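You operate a simulated robot arm through the tools that you are given. There is no shell and no other tool. Be economical: measure what you need, move in short steps, check, and stop when the job is done.

Carry out the task below with a simulated robot arm. There is one attempt and no reset: what you move stays moved.

JOB
Put the black grommet on the mat at the wiring station.
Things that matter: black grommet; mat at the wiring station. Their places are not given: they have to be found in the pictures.

Only the result counts: the job must be done as asked and must still hold three seconds after the hand-in. Knocking over, shifting, dropping, spilling or breaking anything else fails it.

ROBOT AND FRAMES
A 6-joint arm with a two-finger parallel gripper, fixed in place. Base frame: the origin is at the foot of the arm, x ahead of it, y to its left, z up. Lengths are in mm, angles in rad, forces in N, time in s.
Its first joint turns from -1.152 to 1.152 rad. Payload 2.1 kg.
The tool frame sits at the grasp point between the pads (the TCP): z along the fingers, y along the line on which they close. The tips reach 30 mm beyond it. Largest opening 94 mm; finger width 28, thickness 10; the body of the gripper, 50 by 96 mm, starts 55 mm behind the TCP.
Orientation is that of the tool frame in the base frame, as a unit quaternion [x, y, z, w]. With the fingers straight down and closing along the base's y, the tool's x points along the base's -x, its y along +y and its z along -z.

CONTROLS
- The arm moves only by the tool arm_command. Its argument "rows" is a list of rows, each a list of 5 numbers: the shift along the tool's x, y, z in units of 40 mm (1.0 is 40 mm), then the turn about the tool's z in units of 8 degrees (1.0 is 8 degrees), then the gripper command, from -1 (shut) to 1 (fully open), values between in proportion. In form: [[tx, ty, tz, twist, hand], ...]. A call has 1 to 12 rows; each row shifts and turns the commanded pose from where the row before left it, along the tool's axes as they then stand. A call with a number of a shift or a turn outside -1 to 1 is refused whole. Each row takes 0.2 s and may step no farther than 50 mm and 0.15 rad from the row before; otherwise, or with a gripper value out of range, the whole call is refused. Where a pose cannot be reached the arm comes as near as it can. A force on the tool above 40 N (or 10 N above the force at the start of the call, whichever is more), or a blocked arm, ends the call early, and 0.2 s more pass. The fingers move at their own pace (about 72 mm/s each) and stop on an object; they squeeze with about 26 N. The grip force told is the motor's: it shows also when the fingers shut on nothing. Time passes only in rows, and 0.2 s behind the last, so rows that do not move let the fingers close. The reply holds the time, the measured pose of the TCP, the force on the tool along the base axes, the opening and the grip force, in the units named above and with some noise, and new pictures: "pictures" is both (left out), scene, wrist or none.
- Cameras (640 x 400 px; columns grow to the right, rows downward): "scene" is fixed at [57.5, -376.1, 495.3]; the picture's right is [0.82, -0.57, 0.00], its down [-0.32, -0.46, -0.83] and it looks along [0.47, 0.68, -0.56] (base axes); focal length 261 px, centre (320, 200). "wrist" rides on the gripper at [-37, 0, -58] in the tool frame; the picture's right is [0.00, -1.00, 0.00], its down [0.97, 0.00, -0.24] and it looks along [0.24, 0.00, 0.97] (tool axes); focal length 218 px, centre (320, 200).
- point_at(camera, pixels): there is no depth. For up to 12 entries [column, row, z] of the newest picture of that camera ("zoom" is the newest enlarged one), the place [x, y] in the base frame at which the ray of that pixel passes the height z, good to about 2 mm, but the place of the scene camera against the robot may be out by one fixed shift of up to 25 mm in any direction. No time passes.
- inspect(camera, box): a new picture of the part [left, top, right, bottom] of that camera's present view, enlarged. No time passes.
- close_job(): hands the job in; it is judged then, once.

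Keep the steps short. Do not move on a guess: measure, check each grasp and each placing, and mend mistakes. In all there are 60 turns and 170 pictures (those below and enlarged ones count). Leave the gripper open and the arm clear of the work at the hand-in unless told otherwise, and finish with a single line.

The tools are called after "Call:" by a JSON object that holds its "fn" and its "kwargs". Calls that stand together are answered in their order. arm_command: Moves the arm, as the interface text tells. Its arguments: {"type":"object","properties":{"rows":{"type":"array","items":{"type":"array","items":{"type":"number"}}},"pictures":{"type":"string","enum":["both","scene","wrist","none"]}},"required":["rows"]} The other tools are called the same way: point_at (camera, pixels) gives the place at which the rays of pixels pass given heights; inspect (camera, box) takes an enlarged picture of a part of a camera's view; close_job () hands the job in.

At the start:

```text
time_s: 0.0
position: [331.4, 11.7, 338.4]
tool_rot: [0.0, 1.0, 0.001, -0.001]
force: [-0.9, -0.2, -0.1]
finger_gap: 94.1
grip_force: 0.1
```

scene: 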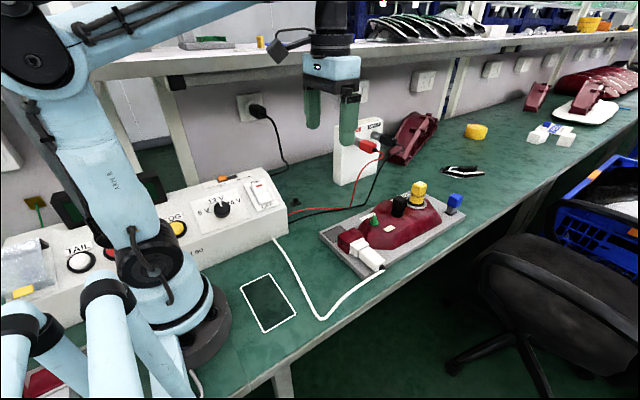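
wrist: 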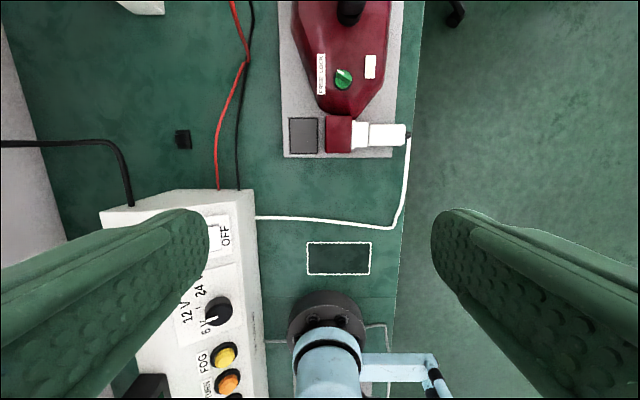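

I'll look closely at the candidates: the small black item at wrist (183,139), the black item on the fixture, and the white-outlined rectangle.

Call:
{"fn": "inspect", "kwargs": {"camera": "wrist", "box": [140, 100, 260, 175]}}

Call:
{"fn": "inspect", "kwargs": {"camera": "wrist", "box": [260, 0, 420, 100]}}

Call:
{"fn": "inspect", "kwargs": {"camera": "scene", "box": [310, 160, 490, 280]}}

Call:
{"fn": "inspect", "kwargs": {"camera": "scene", "box": [220, 160, 340, 240]}}

```text
5.33 times, centred on (200, 138) of wrist
```

zoom: 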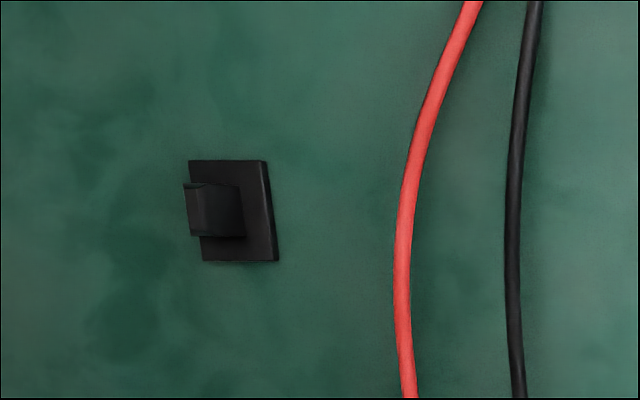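

```text
4.00 times, centred on (340, 50) of wrist
```

zoom: 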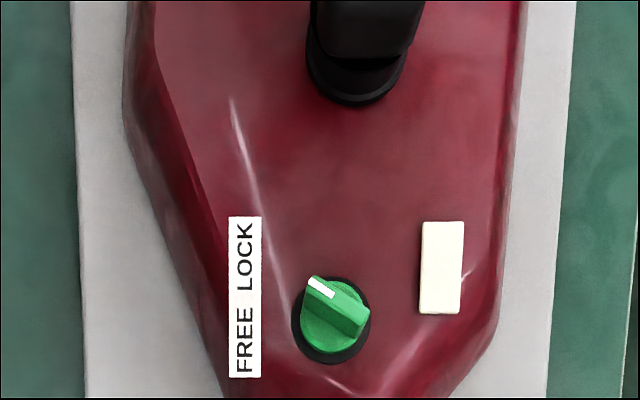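

```text
3.33 times, centred on (400, 220) of scene
```

zoom: 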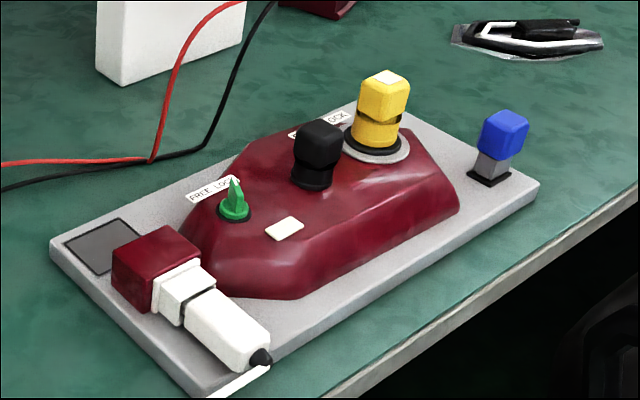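

```text
5.00 times, centred on (280, 200) of scene
```

zoom: 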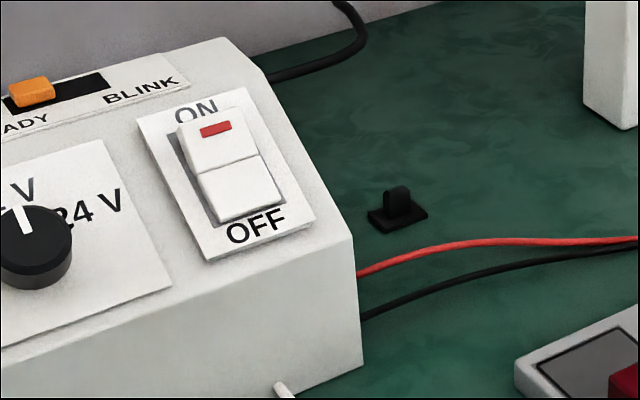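

The small black piece with a square flange and a stub lies loose on the bench. Before choosing, I'll check the shelf, the rest of the bench and the outlined rectangle for other candidates.

Call:
{"fn": "inspect", "kwargs": {"camera": "scene", "box": [170, 10, 330, 110]}}

Call:
{"fn": "inspect", "kwargs": {"camera": "scene", "box": [220, 250, 340, 340]}}

Call:
{"fn": "inspect", "kwargs": {"camera": "scene", "box": [430, 60, 640, 190]}}

Call:
{"fn": "inspect", "kwargs": {"camera": "scene", "box": [0, 180, 200, 330]}}

Call:
{"fn": "point_at", "kwargs": {"camera": "wrist", "pixels": [[175, 130, 62], [191, 130, 62], [192, 149, 62], [178, 149, 62], [307, 242, 62], [371, 242, 62], [371, 274, 62], [307, 274, 62], [290, 118, 80], [220, 190, 62]]}}

Call:
{"fn": "point_at", "kwargs": {"camera": "scene", "pixels": [[293.6, 204, 62], [240, 288, 62], [270, 274, 62], [297, 314, 62], [262, 333, 62]]}}

```text
4.00 times, centred on (250, 60) of scene
```

zoom: 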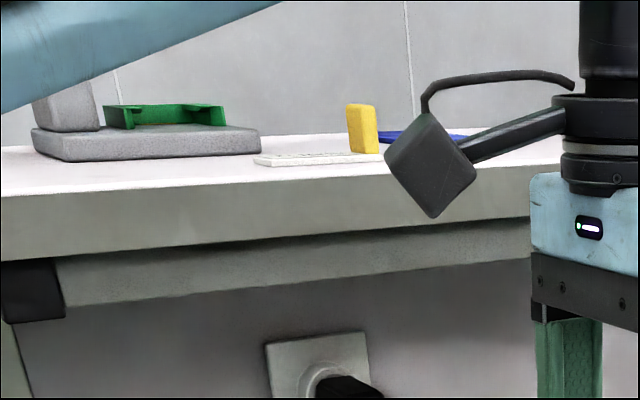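

```text
4.44 times, centred on (280, 295) of scene
```

zoom: 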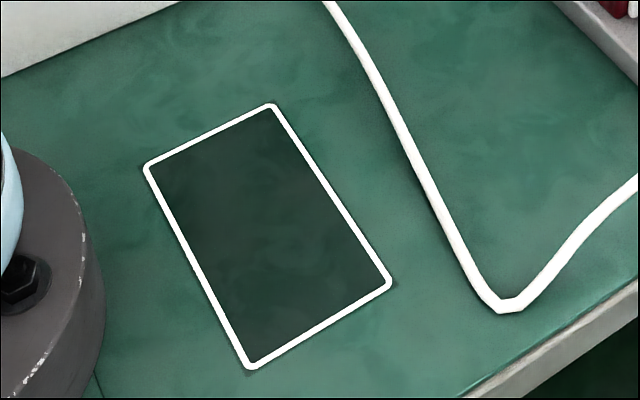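

```text
3.05 times, centred on (535, 125) of scene
```

zoom: 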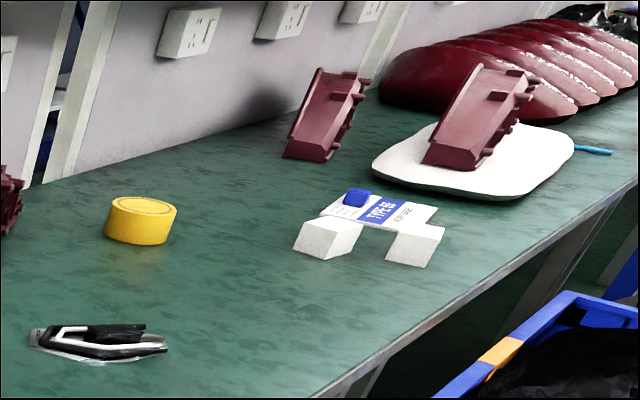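

```text
2.67 times, centred on (100, 255) of scene
```

zoom: 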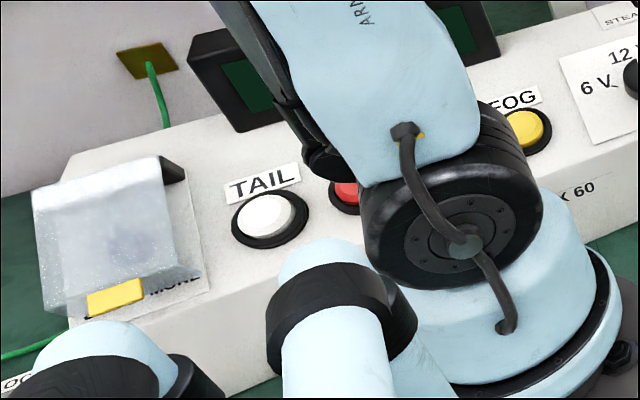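

```text
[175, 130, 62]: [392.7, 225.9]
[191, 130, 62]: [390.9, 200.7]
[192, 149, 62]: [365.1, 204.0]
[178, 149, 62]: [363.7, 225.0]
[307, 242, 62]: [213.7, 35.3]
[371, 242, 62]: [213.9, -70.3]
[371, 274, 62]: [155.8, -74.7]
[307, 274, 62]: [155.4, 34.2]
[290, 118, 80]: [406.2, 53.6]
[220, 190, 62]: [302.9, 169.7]
```

```text
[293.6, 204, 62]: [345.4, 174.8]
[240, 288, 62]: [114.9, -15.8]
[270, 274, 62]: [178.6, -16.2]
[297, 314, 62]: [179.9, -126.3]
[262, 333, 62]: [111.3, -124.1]
```

The scene camera is offset, so I'll trust the wrist camera. It puts the grommet at about (378, 213) and the outlined mat at x 155–214, y −72–35. I'll move above the grommet at the current height, with the hand open.

Call:
{"fn": "arm_command", "kwargs": {"rows": [[-0.195, 0.84, 0, 0, 1], [-0.195, 0.84, 0, 0, 1], [-0.195, 0.84, 0, 0, 1], [-0.195, 0.84, 0, 0, 1], [-0.195, 0.84, 0, 0, 1], [-0.195, 0.84, 0, 0, 1], [0, 0, 0, 0, 1]]}}

```text
time_s: 1.6
position: [380.3, 213.9, 341.3]
tool_rot: [0.0, 1.0, 0.0, -0.001]
force: [-13.2, -21.9, -1.3]
finger_gap: 81.5
grip_force: 0.0
```

scene: 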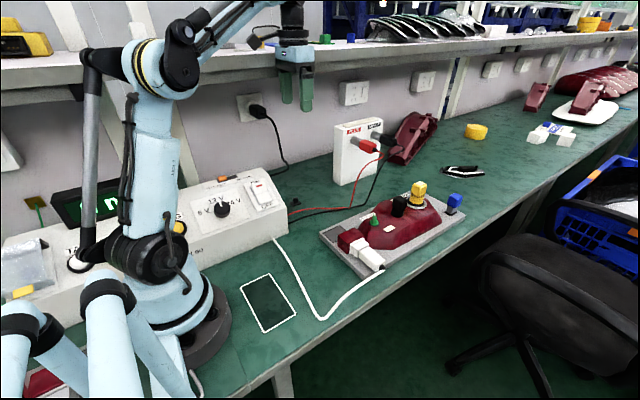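
wrist: 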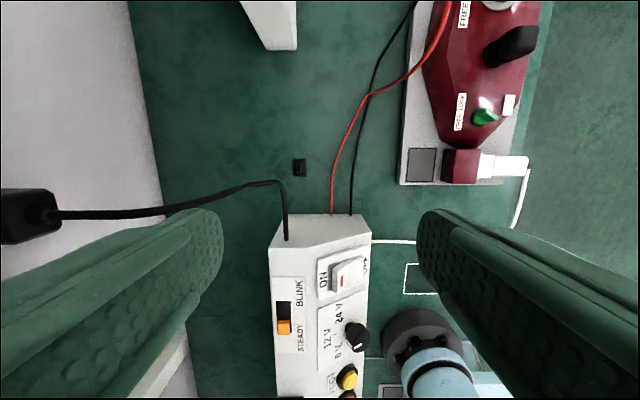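

The force is now (−13, −22) and the opening has dropped to 81.5, so the left finger is touching something, probably the shelf edge. I'll back off in −y. The two wrist views also disagree if the surface is at z=62, so I need to measure the surface height.

Call:
{"fn": "arm_command", "kwargs": {"rows": [[0.1, -0.7, 0, 0, 1], [0.1, -0.8, 0, 0, 1], [0, 0, 0, 0, 1]]}}

Call:
{"fn": "inspect", "kwargs": {"camera": "scene", "box": [220, 0, 380, 120]}}

```text
time_s: 2.4
position: [371.5, 152.5, 338.5]
tool_rot: [0.0, 1.0, 0.0, 0.001]
force: [-0.7, 0.5, 0.2]
finger_gap: 94.1
grip_force: 0.0
```

scene: 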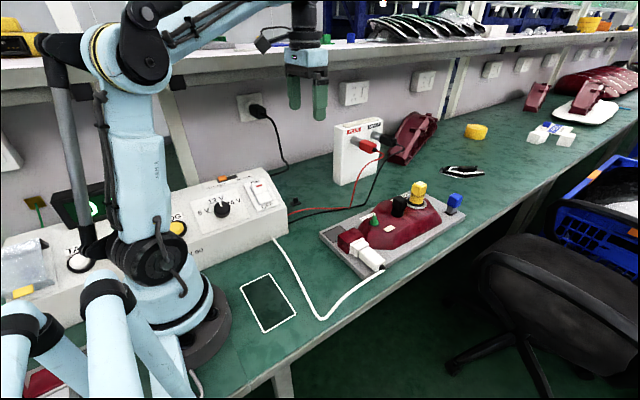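
wrist: 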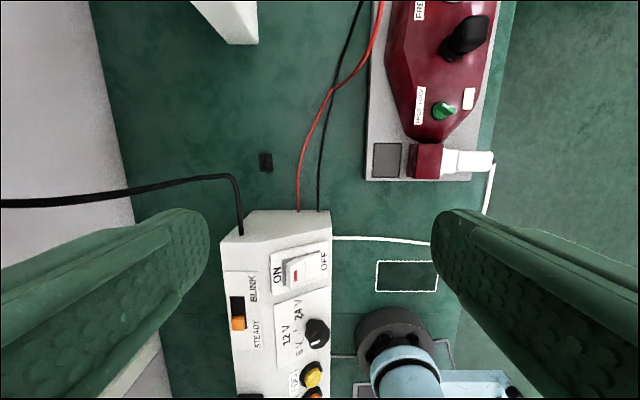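

```text
3.33 times, centred on (300, 60) of scene
```

zoom: 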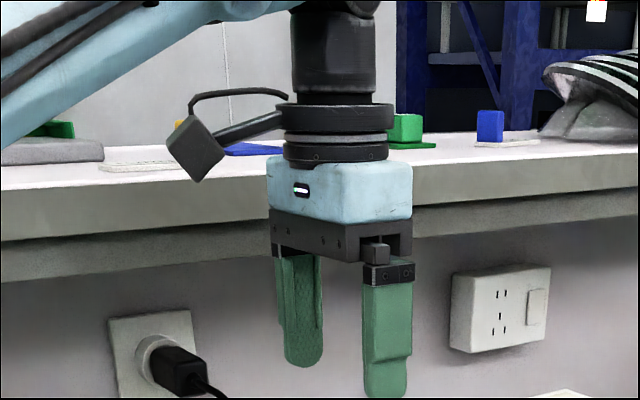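

Contact is cleared. Triangulating the grommet from the two wrist views gives D≈392, so the bench is near z≈0 rather than 62, and the grommet is near (380, 248). I'll descend here, clear of the shelf, and re-measure before getting close.

Call:
{"fn": "arm_command", "kwargs": {"rows": [[-0.05, 0, 0.9, 0, 0.3], [-0.05, 0, 0.9, 0, 0.3], [-0.05, 0, 0.9, 0, 0.3], [-0.05, 0, 0.9, 0, 0.3], [0, 0, 0, 0, 0.3]]}}

```text
time_s: 3.6
position: [380.0, 155.2, 193.7]
tool_rot: [0.0, 1.0, 0.0, 0.0]
force: [0.0, 0.8, 0.8]
finger_gap: 61.1
grip_force: 0.0
```

scene: 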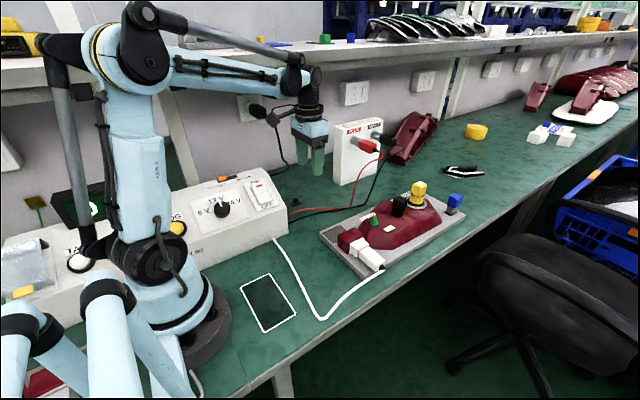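
wrist: 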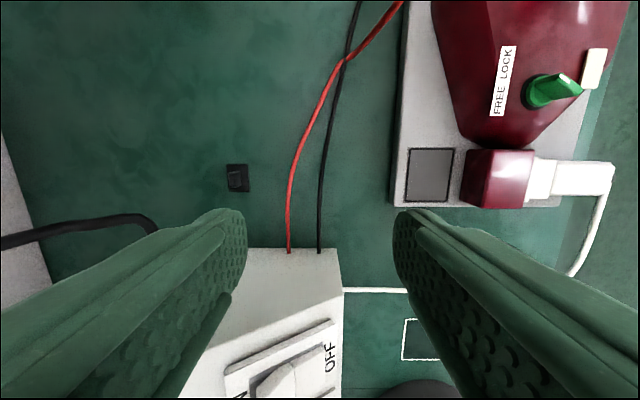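

The third view agrees: the bench is at z≈0 and the grommet at about (382, 250). I'll go lower, then slide toward it beneath the shelf.

Call:
{"fn": "arm_command", "kwargs": {"rows": [[0, 0, 0.7, 0, 0.3], [0, 0, 0.7, 0, 0.3], [0, 0.6, 0.4, 0, 0.3], [0, 0.6, 0, 0, 0.3], [0, 0.6, 0, 0, 0.3], [0, 0, 0, 0, 0.3]]}}

Call:
{"fn": "inspect", "kwargs": {"camera": "wrist", "box": [200, 100, 440, 250]}}

Call:
{"fn": "inspect", "kwargs": {"camera": "scene", "box": [220, 40, 400, 220]}}

```text
time_s: 5.0
position: [380.9, 227.9, 123.3]
tool_rot: [0.001, 1.0, 0.0, 0.0]
force: [-0.3, 0.0, -0.3]
finger_gap: 61.3
grip_force: 0.0
```

scene: 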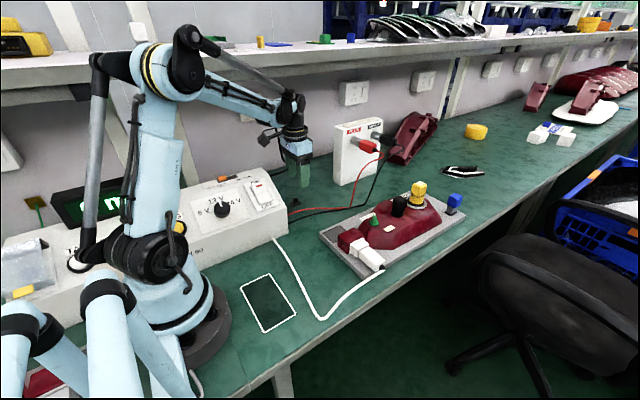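
wrist: 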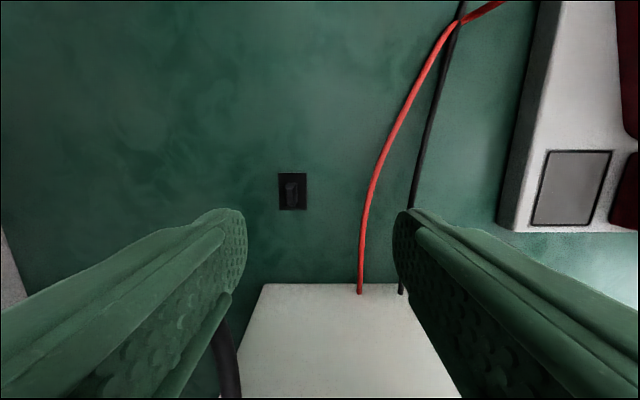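

```text
2.67 times, centred on (320, 175) of wrist
```

zoom: 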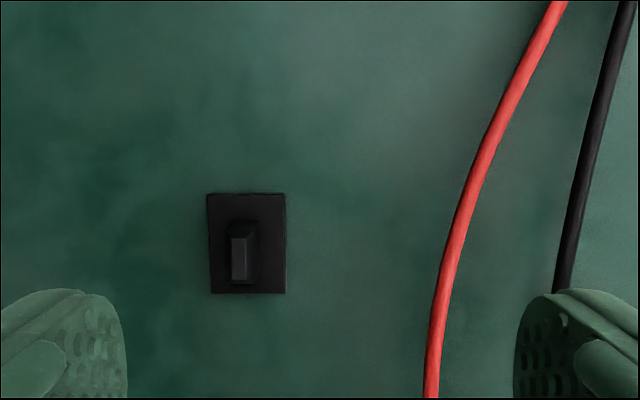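

```text
2.22 times, centred on (310, 130) of scene
```

zoom: 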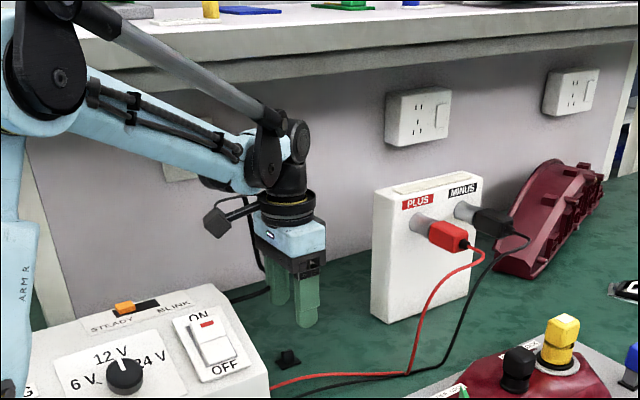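

The close view shows the flange centred at about (381, 251), with an upright stub thin along y. That suits the present closing direction. I'll centre over it and go down to z≈63.

Call:
{"fn": "arm_command", "kwargs": {"rows": [[0, 0.58, 0, 0, 0.3], [0, 0, 0.75, 0, 0.3], [0, 0, 0.75, 0, 0.3], [0, 0, 0, 0, 0.3]]}}

Call:
{"fn": "inspect", "kwargs": {"camera": "wrist", "box": [240, 150, 400, 250]}}

Call:
{"fn": "inspect", "kwargs": {"camera": "scene", "box": [250, 100, 370, 220]}}

```text
time_s: 6.0
position: [379.5, 249.8, 64.2]
tool_rot: [0.001, 1.0, 0.001, 0.0]
force: [0.1, 0.2, 0.0]
finger_gap: 61.1
grip_force: 0.0
```

scene: 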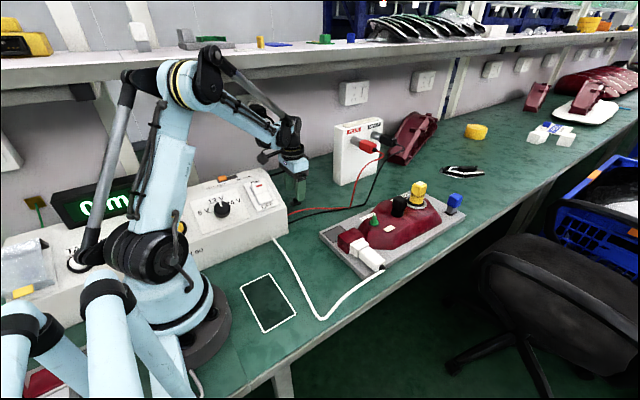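
wrist: 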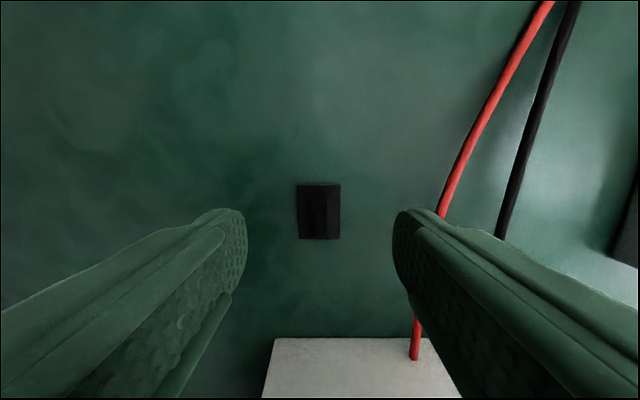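

```text
4.00 times, centred on (320, 200) of wrist
```

zoom: 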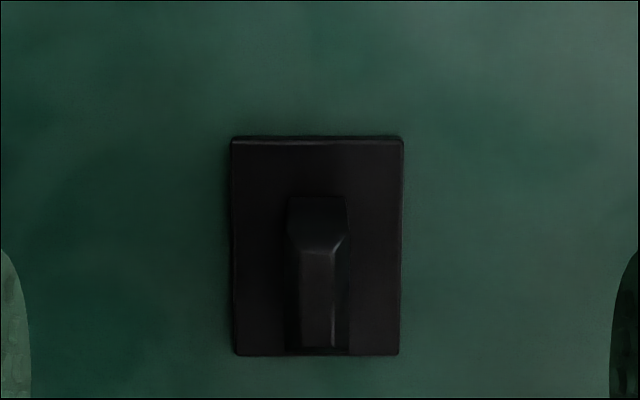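

```text
3.33 times, centred on (310, 160) of scene
```

zoom: 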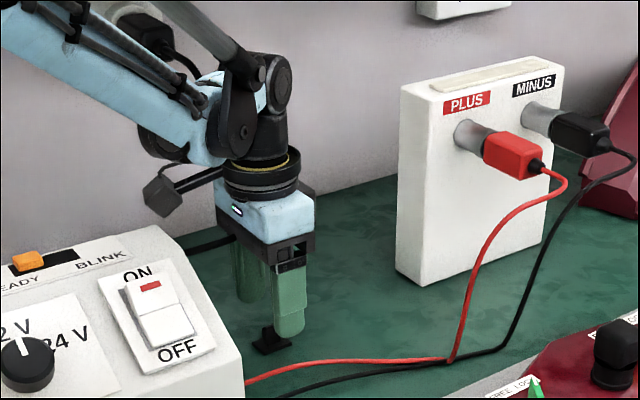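

The stub is centred between the fingers, at column 319 and about x=380. I'll lower to TCP z≈37 so the tips sit just above the flange and the bench, then check before closing.

Call:
{"fn": "arm_command", "kwargs": {"rows": [[0, 0, 0.35, 0, 0.3], [0, 0, 0.3, 0, 0.3], [0, 0, 0, 0, 0.3]]}}

Call:
{"fn": "inspect", "kwargs": {"camera": "scene", "box": [260, 170, 330, 220]}}

```text
time_s: 6.5
position: [378.8, 248.5, 49.1]
tool_rot: [0.001, 1.0, 0.001, -0.005]
force: [1.5, -0.4, 11.9]
finger_gap: 61.0
grip_force: 0.1
stopped in row 2: the force on the tool passed its limit (the readings are from after the stop); the commanded pose is now the measured one
```

scene: 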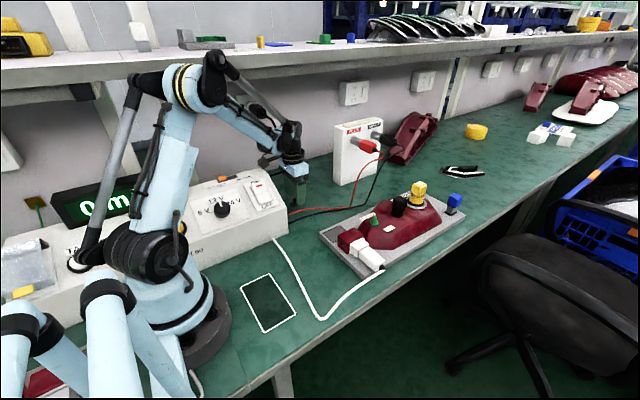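
wrist: 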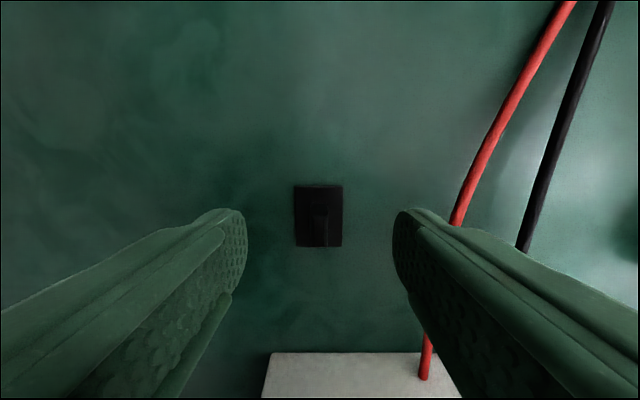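

```text
8.00 times, centred on (295, 195) of scene
```

zoom: 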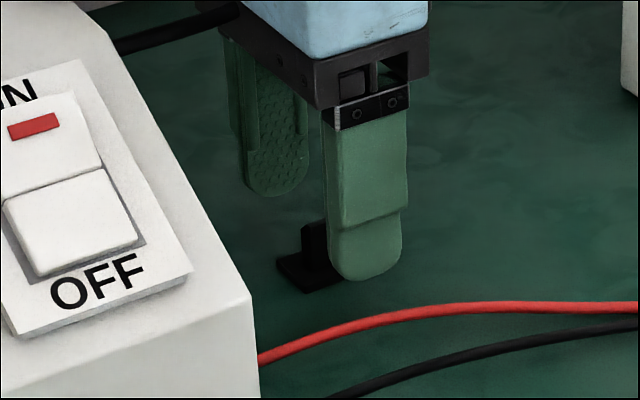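

The descent stopped at TCP z=49 with the tips at about z=19, so something touched. I'll lift slightly and look at what was hit: the dark side box, the cable or the bench.

Call:
{"fn": "arm_command", "kwargs": {"rows": [[0, 0, -0.2, 0, 0.3], [0, 0, 0, 0, 0.3]], "pictures": "none"}}

Call:
{"fn": "inspect", "kwargs": {"camera": "scene", "box": [230, 110, 330, 220]}}

Call:
{"fn": "inspect", "kwargs": {"camera": "wrist", "box": [180, 130, 460, 400]}}

```text
time_s: 7.1
position: [379.9, 250.5, 57.0]
tool_rot: [0.0, 1.0, 0.001, -0.004]
force: [-0.1, 0.1, 0.6]
finger_gap: 61.3
grip_force: 0.0
```

```text
3.64 times, centred on (280, 165) of scene
```

zoom: 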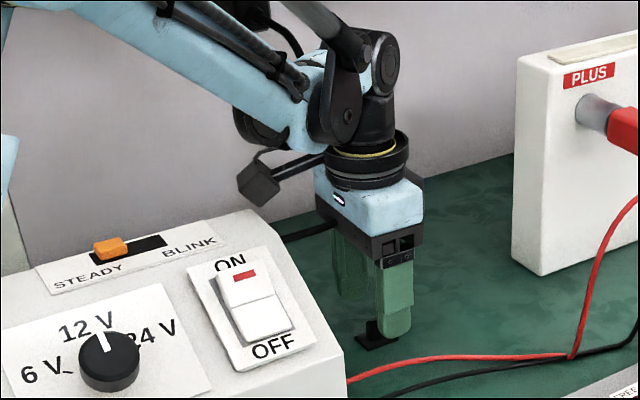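

```text
1.48 times, centred on (320, 265) of wrist
```

zoom: 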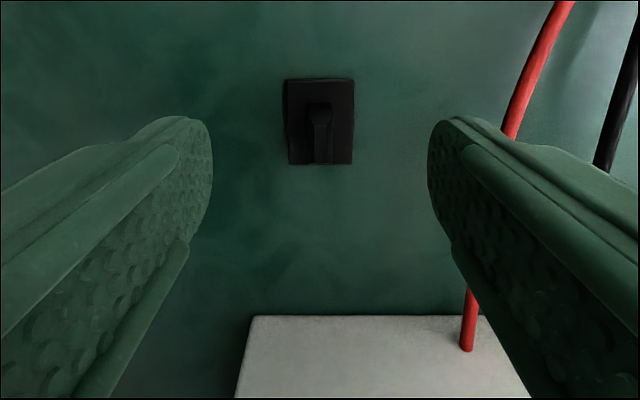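

By triangulation, the black mains cable arches at about (365, 280, z≈110), right under the gripper's palm, so the palm pressed on it rather than the tips on the bench. I'll lift straight up, then pull back with the fingers closed to map the cable properly.

Call:
{"fn": "arm_command", "kwargs": {"rows": [[0, 0, -0.8, 0, 0.3], [0, 0, -0.9, 0, 0.3], [0, 0, -0.9, 0, 0.3], [0, -0.6, -0.6, 0, -0.8], [0, -0.6, 0, 0, -0.8], [0, 0, 0, 0, -0.8]]}}

Call:
{"fn": "inspect", "kwargs": {"camera": "wrist", "box": [0, 100, 320, 300]}}

```text
time_s: 8.5
position: [379.1, 199.8, 185.0]
tool_rot: [0.0, 1.0, 0.001, -0.005]
force: [0.0, 0.8, 0.2]
finger_gap: 9.4
grip_force: 0.0
```

scene: 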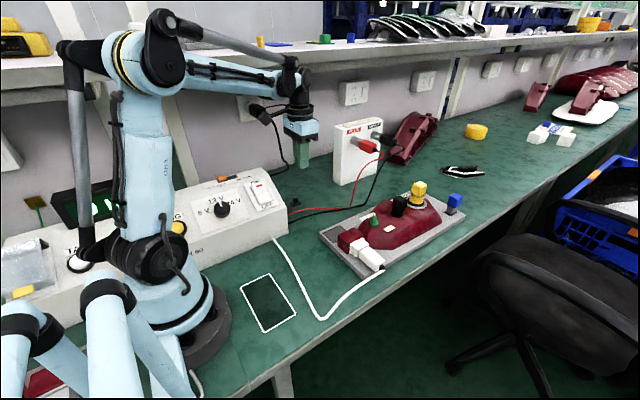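
wrist: 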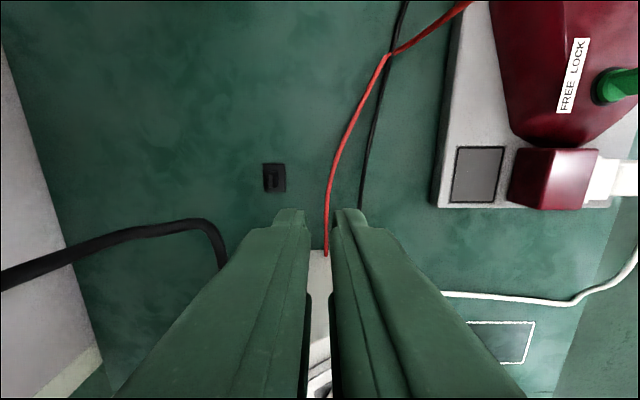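

```text
2.00 times, centred on (160, 200) of wrist
```

zoom: 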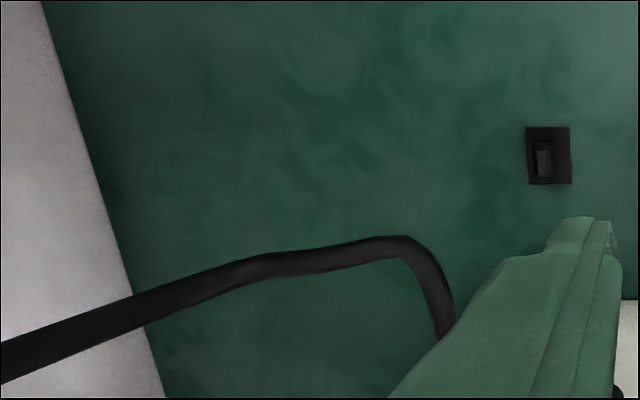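

The kink is at about (373, 266, z≈120). To tell whether the stop came from the cable or the bench, I'll probe the free bench at (432, 250) with closed fingers, going only to TCP z≈40.

Call:
{"fn": "arm_command", "kwargs": {"rows": [[-0.66, 0.62, 0, 0, -0.8], [-0.66, 0.62, 0.4, 0, -0.8], [0, 0, 0.8, 0, -0.8], [0, 0, 0.8, 0, -0.8], [0, 0, 0.6, 0, -0.8], [0, 0, 0.5, 0, -0.8], [0, 0, 0.25, 0, -0.8], [0, 0, 0.25, 0, -0.8], [0, 0, 0, 0, -0.8]]}}

```text
time_s: 10.5
position: [430.7, 250.8, 42.6]
tool_rot: [0.001, 1.0, 0.001, -0.005]
force: [-0.4, 1.1, -0.2]
finger_gap: 9.3
grip_force: 0.0
```

scene: 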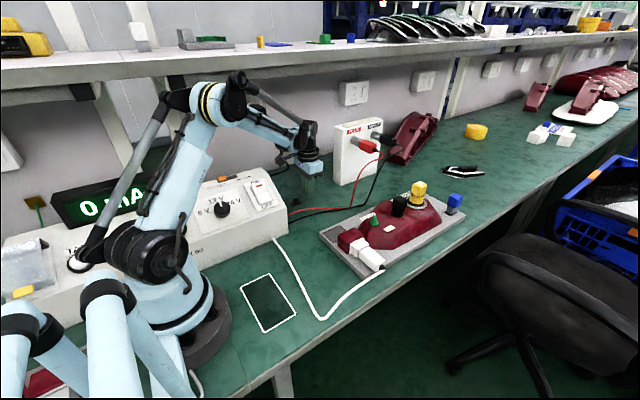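
wrist: 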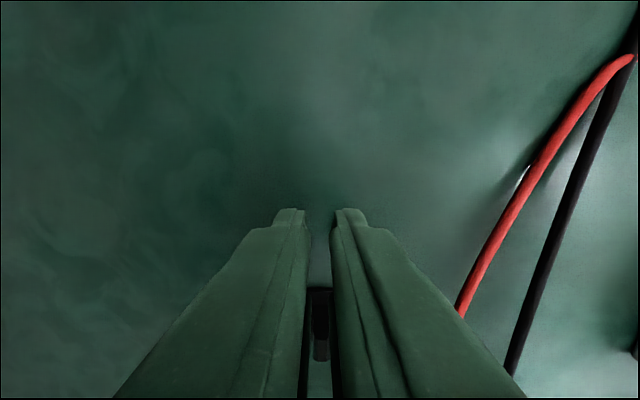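

There's no contact at z=42.6, so the bench is lower and the earlier stop came from the palm's −x edge reaching the cable. The finger sweep at x≥367 was free, so if I keep TCP x≥392 the palm stays clear, and the pads still cover the stub (x≈372–387) by about 9 mm. I'll open to 61 mm and slide in from +x at low height.

Call:
{"fn": "arm_command", "kwargs": {"rows": [[0, 0, 0, 0, 0.3], [0, 0, 0, 0, 0.3], [0.4, 0, 0, 0, 0.3], [0.3, 0, 0, 0, 0.3], [0.2, 0, 0, 0, 0.3], [0, 0, 0, 0, 0.3]]}}

Call:
{"fn": "inspect", "kwargs": {"camera": "scene", "box": [250, 140, 340, 220]}}

Call:
{"fn": "inspect", "kwargs": {"camera": "wrist", "box": [200, 180, 440, 330]}}

```text
time_s: 11.9
position: [394.8, 250.4, 40.4]
tool_rot: [0.001, 1.0, 0.001, -0.005]
force: [0.1, 0.7, 0.3]
finger_gap: 61.1
grip_force: 0.0
```

scene: 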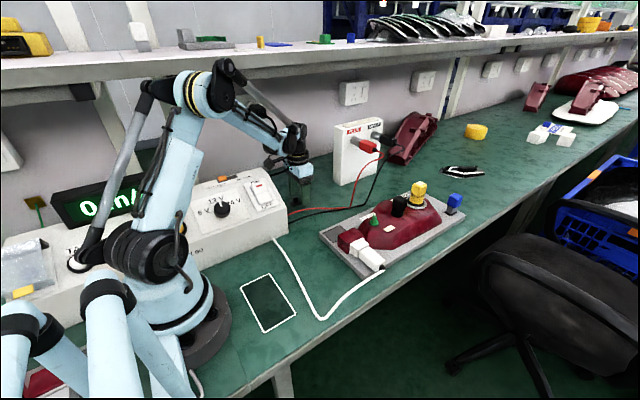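
wrist: 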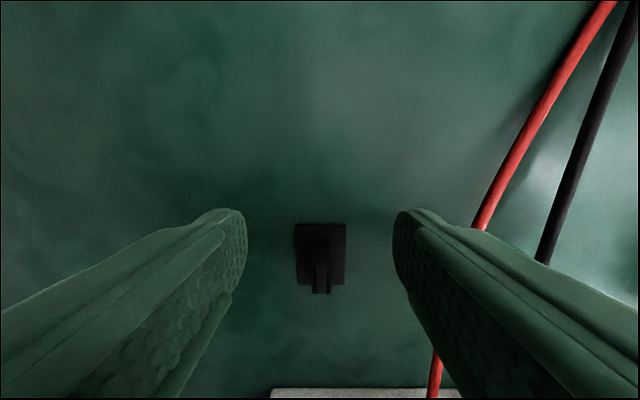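

```text
5.00 times, centred on (295, 180) of scene
```

zoom: 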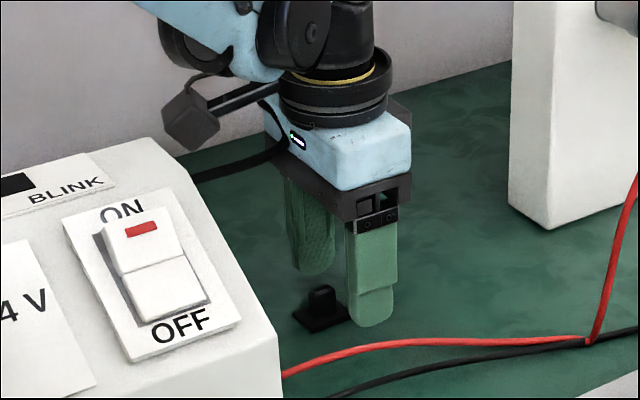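

```text
2.67 times, centred on (320, 255) of wrist
```

zoom: 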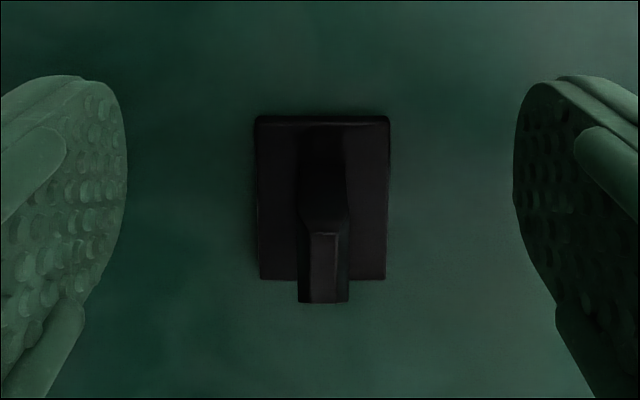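

The hand is at z=40 with no contact and the stub (top at about z=22) is centred. I'll nudge a little closer, then close.

Call:
{"fn": "arm_command", "kwargs": {"rows": [[0.07, 0, 0.1, 0, 0.3], [0, 0, 0, 0, 0], [0, 0, 0, 0, -0.5], [0, 0, 0, 0, -1], [0, 0, 0, 0, -1], [0, 0, 0, 0, -1]]}}

Call:
{"fn": "inspect", "kwargs": {"camera": "scene", "box": [270, 170, 330, 215]}}

```text
time_s: 13.3
position: [392.3, 250.1, 37.2]
tool_rot: [0.0, 1.0, 0.0, -0.006]
force: [-2.6, -7.1, -1.8]
finger_gap: 8.0
grip_force: 41.9
```

scene: 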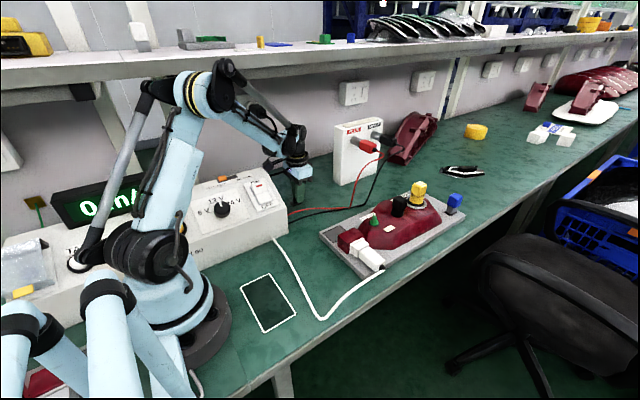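
wrist: 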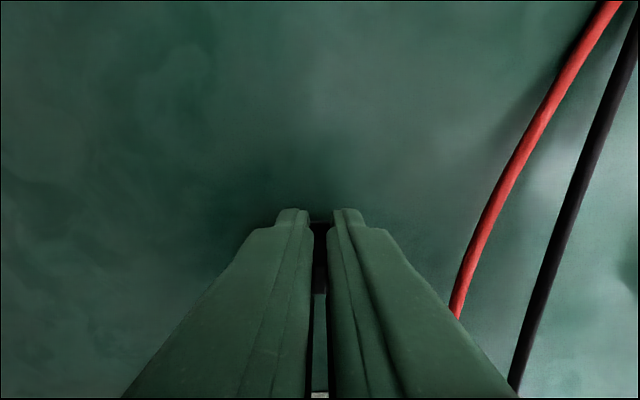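

```text
8.89 times, centred on (300, 192) of scene
```

zoom: 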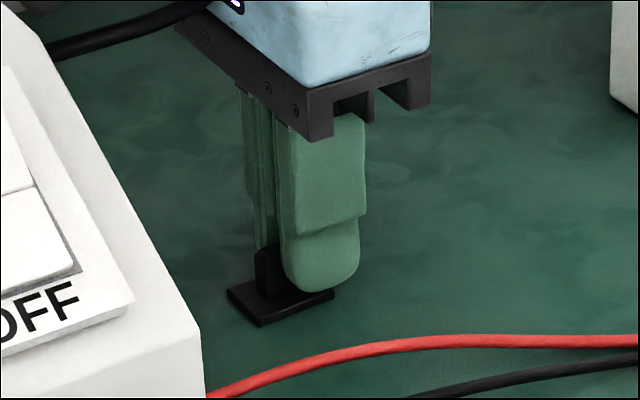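

The stub is gripped (gap 8.0, grip force 42). I'll lift about 10 mm, back out along +x the way I came in, then rise.

Call:
{"fn": "arm_command", "kwargs": {"rows": [[0, 0, -0.25, 0, -1], [-0.5, 0, -0.1, 0, -1], [-0.6, 0, 0, 0, -1], [0, -0.4, -0.6, 0, -1], [0, -0.5, -0.8, 0, -1], [0, 0, 0, 0, -1]]}}

Call:
{"fn": "inspect", "kwargs": {"camera": "scene", "box": [260, 140, 360, 215]}}

```text
time_s: 13.6
position: [392.0, 249.8, 37.1]
tool_rot: [0.001, 1.0, 0.001, -0.005]
force: [1.3, 0.7, -9.6]
finger_gap: 7.8
grip_force: 42.1
stopped in row 1: the force on the tool passed its limit (the readings are from after the stop); the commanded pose is now the measured one
```

scene: 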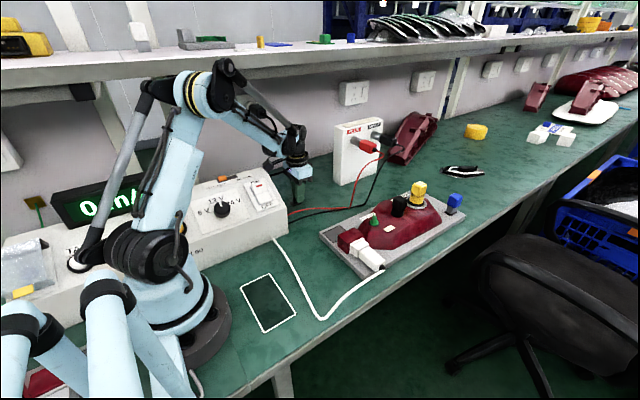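
wrist: 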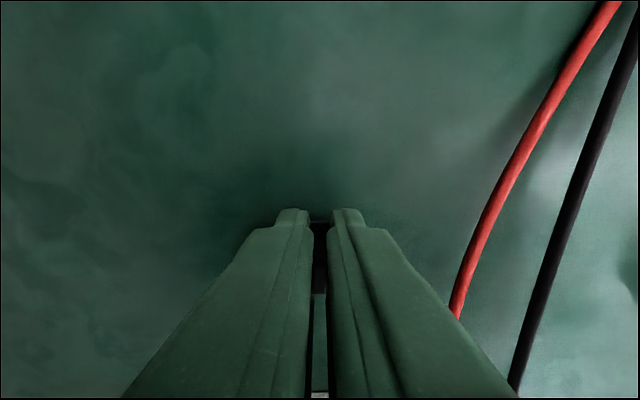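

```text
5.33 times, centred on (310, 178) of scene
```

zoom: 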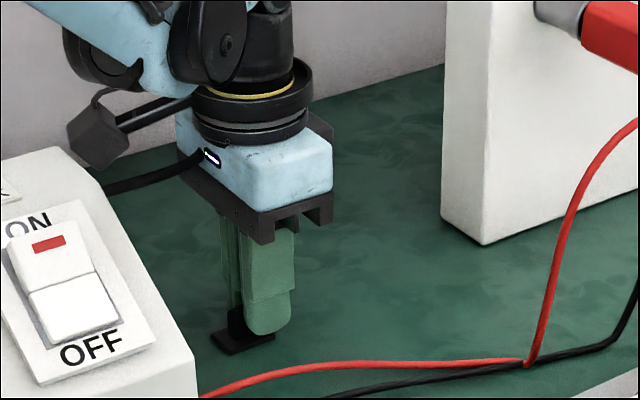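

The lift was resisted (force −9.6 in z). Most likely the palm ledge is caught under the cable. The grommet can slide on the bench, so I'll pull it +x in small steps to clear the cable before lifting.

Call:
{"fn": "arm_command", "kwargs": {"rows": [[-0.15, 0, 0, 0, -1], [-0.2, 0, 0, 0, -1], [-0.3, 0, 0, 0, -1], [-0.4, 0, 0, 0, -1], [0, 0, 0, 0, -1]]}}

Call:
{"fn": "inspect", "kwargs": {"camera": "scene", "box": [260, 140, 360, 215]}}

```text
time_s: 14.0
position: [392.6, 250.3, 36.9]
tool_rot: [-0.001, 1.0, -0.001, -0.013]
force: [-0.8, 0.6, -4.1]
finger_gap: 7.9
grip_force: 42.0
stopped in row 2: the force on the tool passed its limit (the readings are from after the stop); the commanded pose is now the measured one
```

scene: 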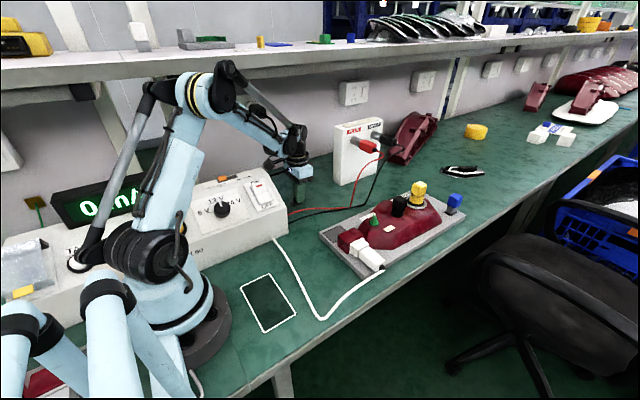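
wrist: 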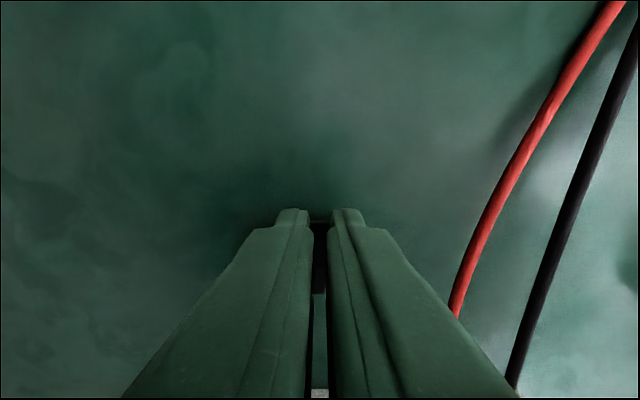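

```text
5.33 times, centred on (310, 178) of scene
```

zoom: 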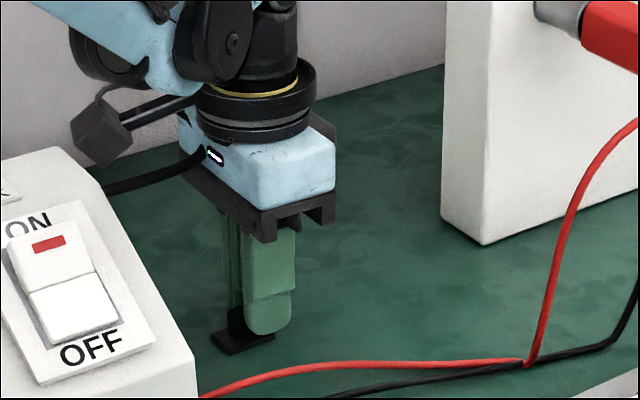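

It moved neither up nor sideways, so this piece seems fixed to the bench. It's probably a cable clip, not the grommet. I'll release it, back out along +x and rise.

Call:
{"fn": "arm_command", "kwargs": {"rows": [[0, 0, 0, 0, 0.3], [0, 0, 0, 0, 0.3], [0, 0, 0, 0, 0.3], [-0.4, 0, 0, 0, 0.3], [-0.6, 0, 0, 0, 0.3], [-0.2, 0, -0.4, 0, 0.3], [0, 0, -0.8, 0, 0.3], [0, 0, 0, 0, 0.3]]}}

Call:
{"fn": "inspect", "kwargs": {"camera": "scene", "box": [340, 160, 480, 270]}}

Call:
{"fn": "inspect", "kwargs": {"camera": "scene", "box": [270, 165, 330, 215]}}

```text
time_s: 15.8
position: [442.9, 251.6, 84.3]
tool_rot: [-0.002, 1.0, -0.002, -0.012]
force: [-0.5, 0.3, -0.2]
finger_gap: 60.8
grip_force: 0.1
```

scene: 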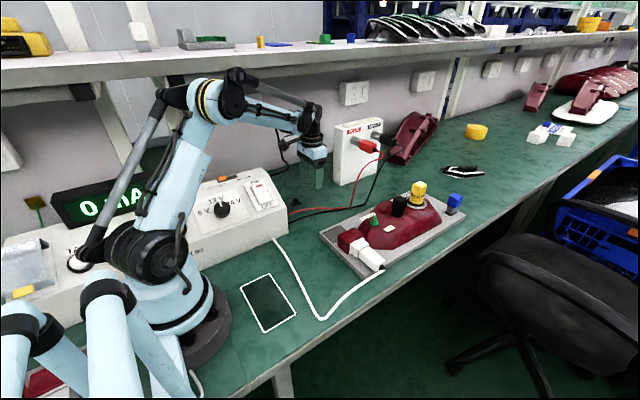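
wrist: 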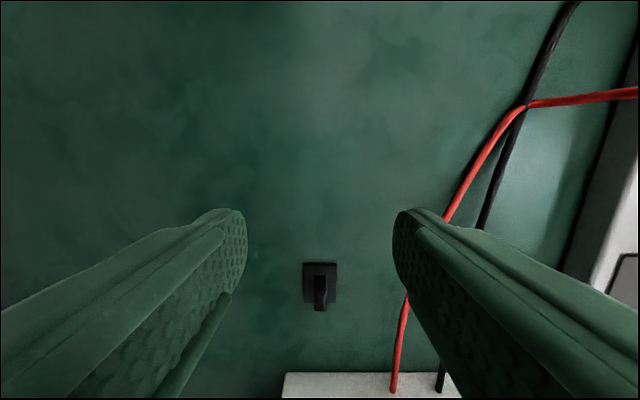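

```text
3.64 times, centred on (410, 215) of scene
```

zoom: 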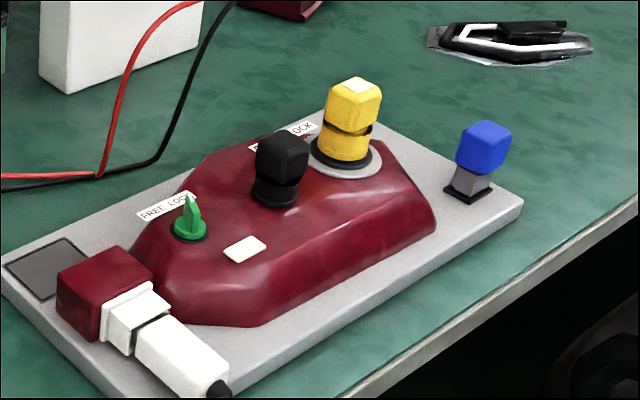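

```text
8.00 times, centred on (300, 190) of scene
```

zoom: 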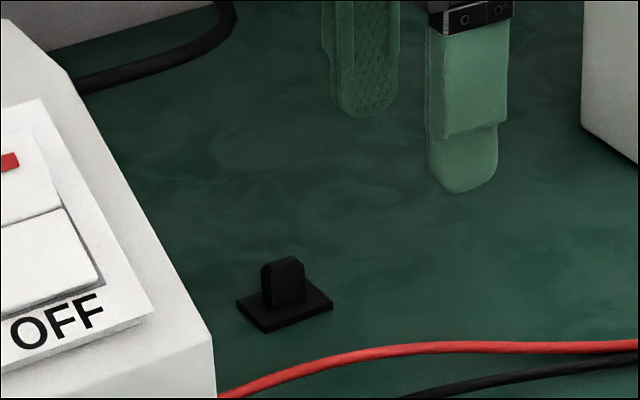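

The piece stands undisturbed and looks like a fixed clip. The other black candidate is the black head on a collar on the red housing, beside the yellow and blue ones. I'll withdraw from under the shelf and look down at the fixture.

Call:
{"fn": "arm_command", "kwargs": {"rows": [[0, -0.7, -0.6, 0, 0.3], [0, -0.8, -0.7, 0, 0.3], [0, -0.8, -0.7, 0, 0.3], [0, -0.8, -0.7, 0, 0.3], [0, -0.9, -0.7, 0, 0.3], [-0.1, -0.9, -0.7, 0, 0.3], [-0.2, -0.9, 0, 0, 0.3], [-0.2, -0.4, 0, 0, 0.3], [0, 0, 0, 0, 0.3]]}}

Call:
{"fn": "inspect", "kwargs": {"camera": "wrist", "box": [200, 0, 440, 210]}}

```text
time_s: 17.8
position: [466.0, 2.9, 248.0]
tool_rot: [0.0, 1.0, -0.002, -0.012]
force: [-0.4, -0.1, -0.3]
finger_gap: 60.8
grip_force: 0.1
```

scene: 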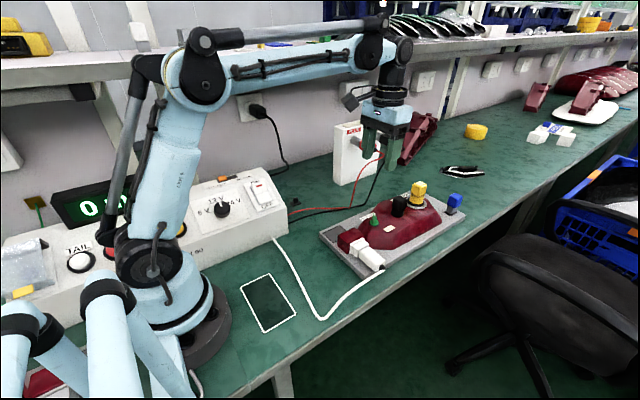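
wrist: 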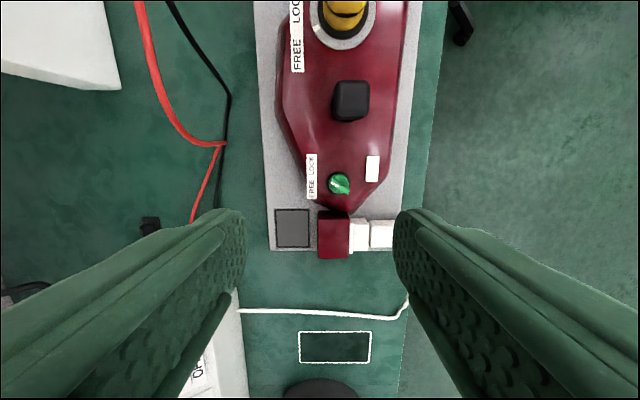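

```text
1.90 times, centred on (320, 105) of wrist
```

zoom: 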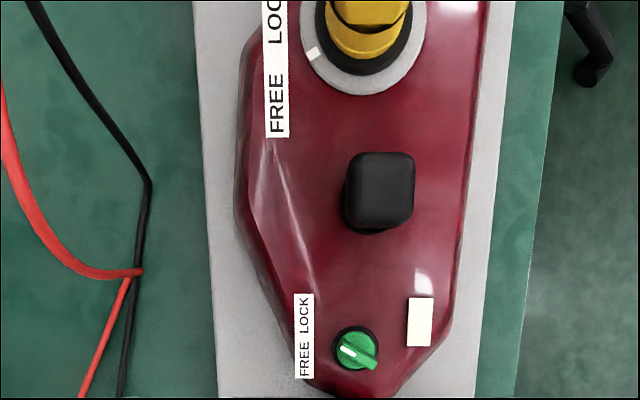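

From above, the black head at wrist (352,100) sits on the housing between a yellow piece and a small green FREE/LOCK knob. I'll move closer to measure it and read the knob.

Call:
{"fn": "arm_command", "kwargs": {"rows": [[-0.5, -0.3, 0.2, 0, 0.3], [-0.5, -0.3, 0.2, 0, 0.3], [0, 0, 0, 0, 0.3]]}}

Call:
{"fn": "inspect", "kwargs": {"camera": "wrist", "box": [240, 60, 420, 260]}}

Call:
{"fn": "inspect", "kwargs": {"camera": "scene", "box": [355, 180, 435, 240]}}

```text
time_s: 18.6
position: [506.8, -22.7, 230.4]
tool_rot: [-0.001, 1.0, -0.002, -0.013]
force: [-0.3, 0.1, -0.8]
finger_gap: 61.1
grip_force: 0.0
```

scene: 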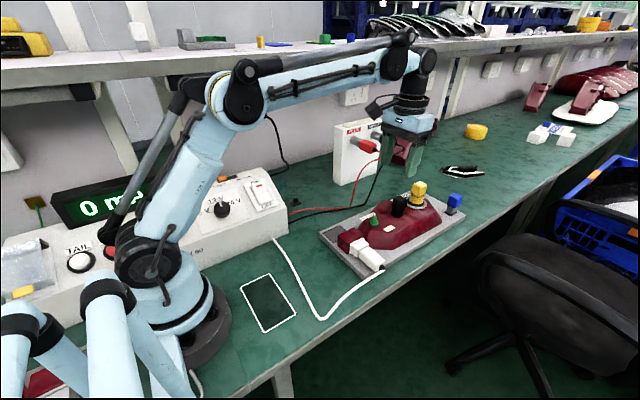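
wrist: 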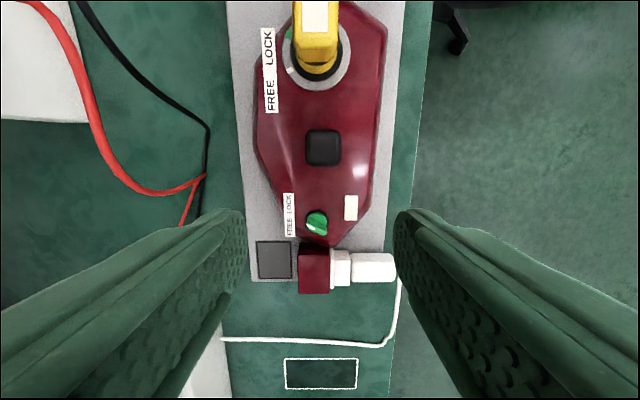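

```text
2.00 times, centred on (330, 160) of wrist
```

zoom: 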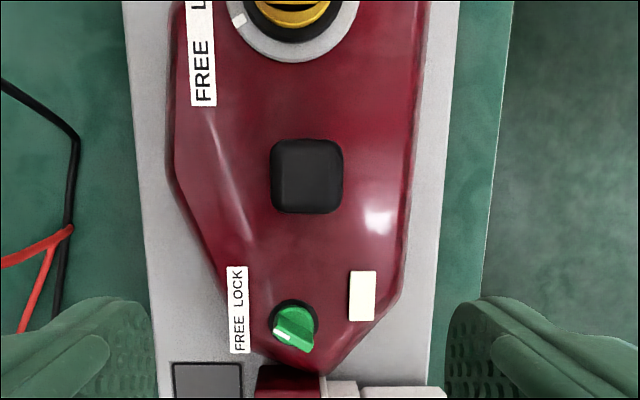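

```text
6.67 times, centred on (395, 210) of scene
```

zoom: 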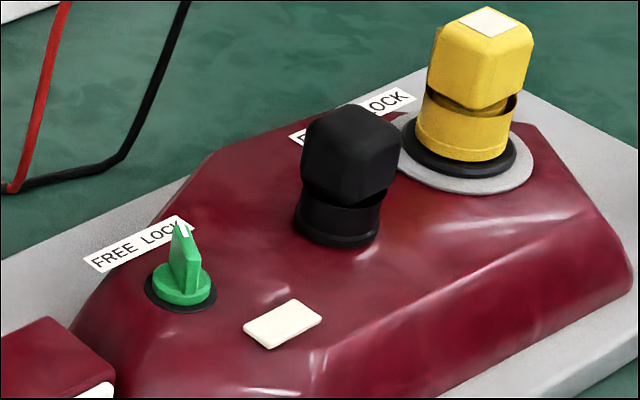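

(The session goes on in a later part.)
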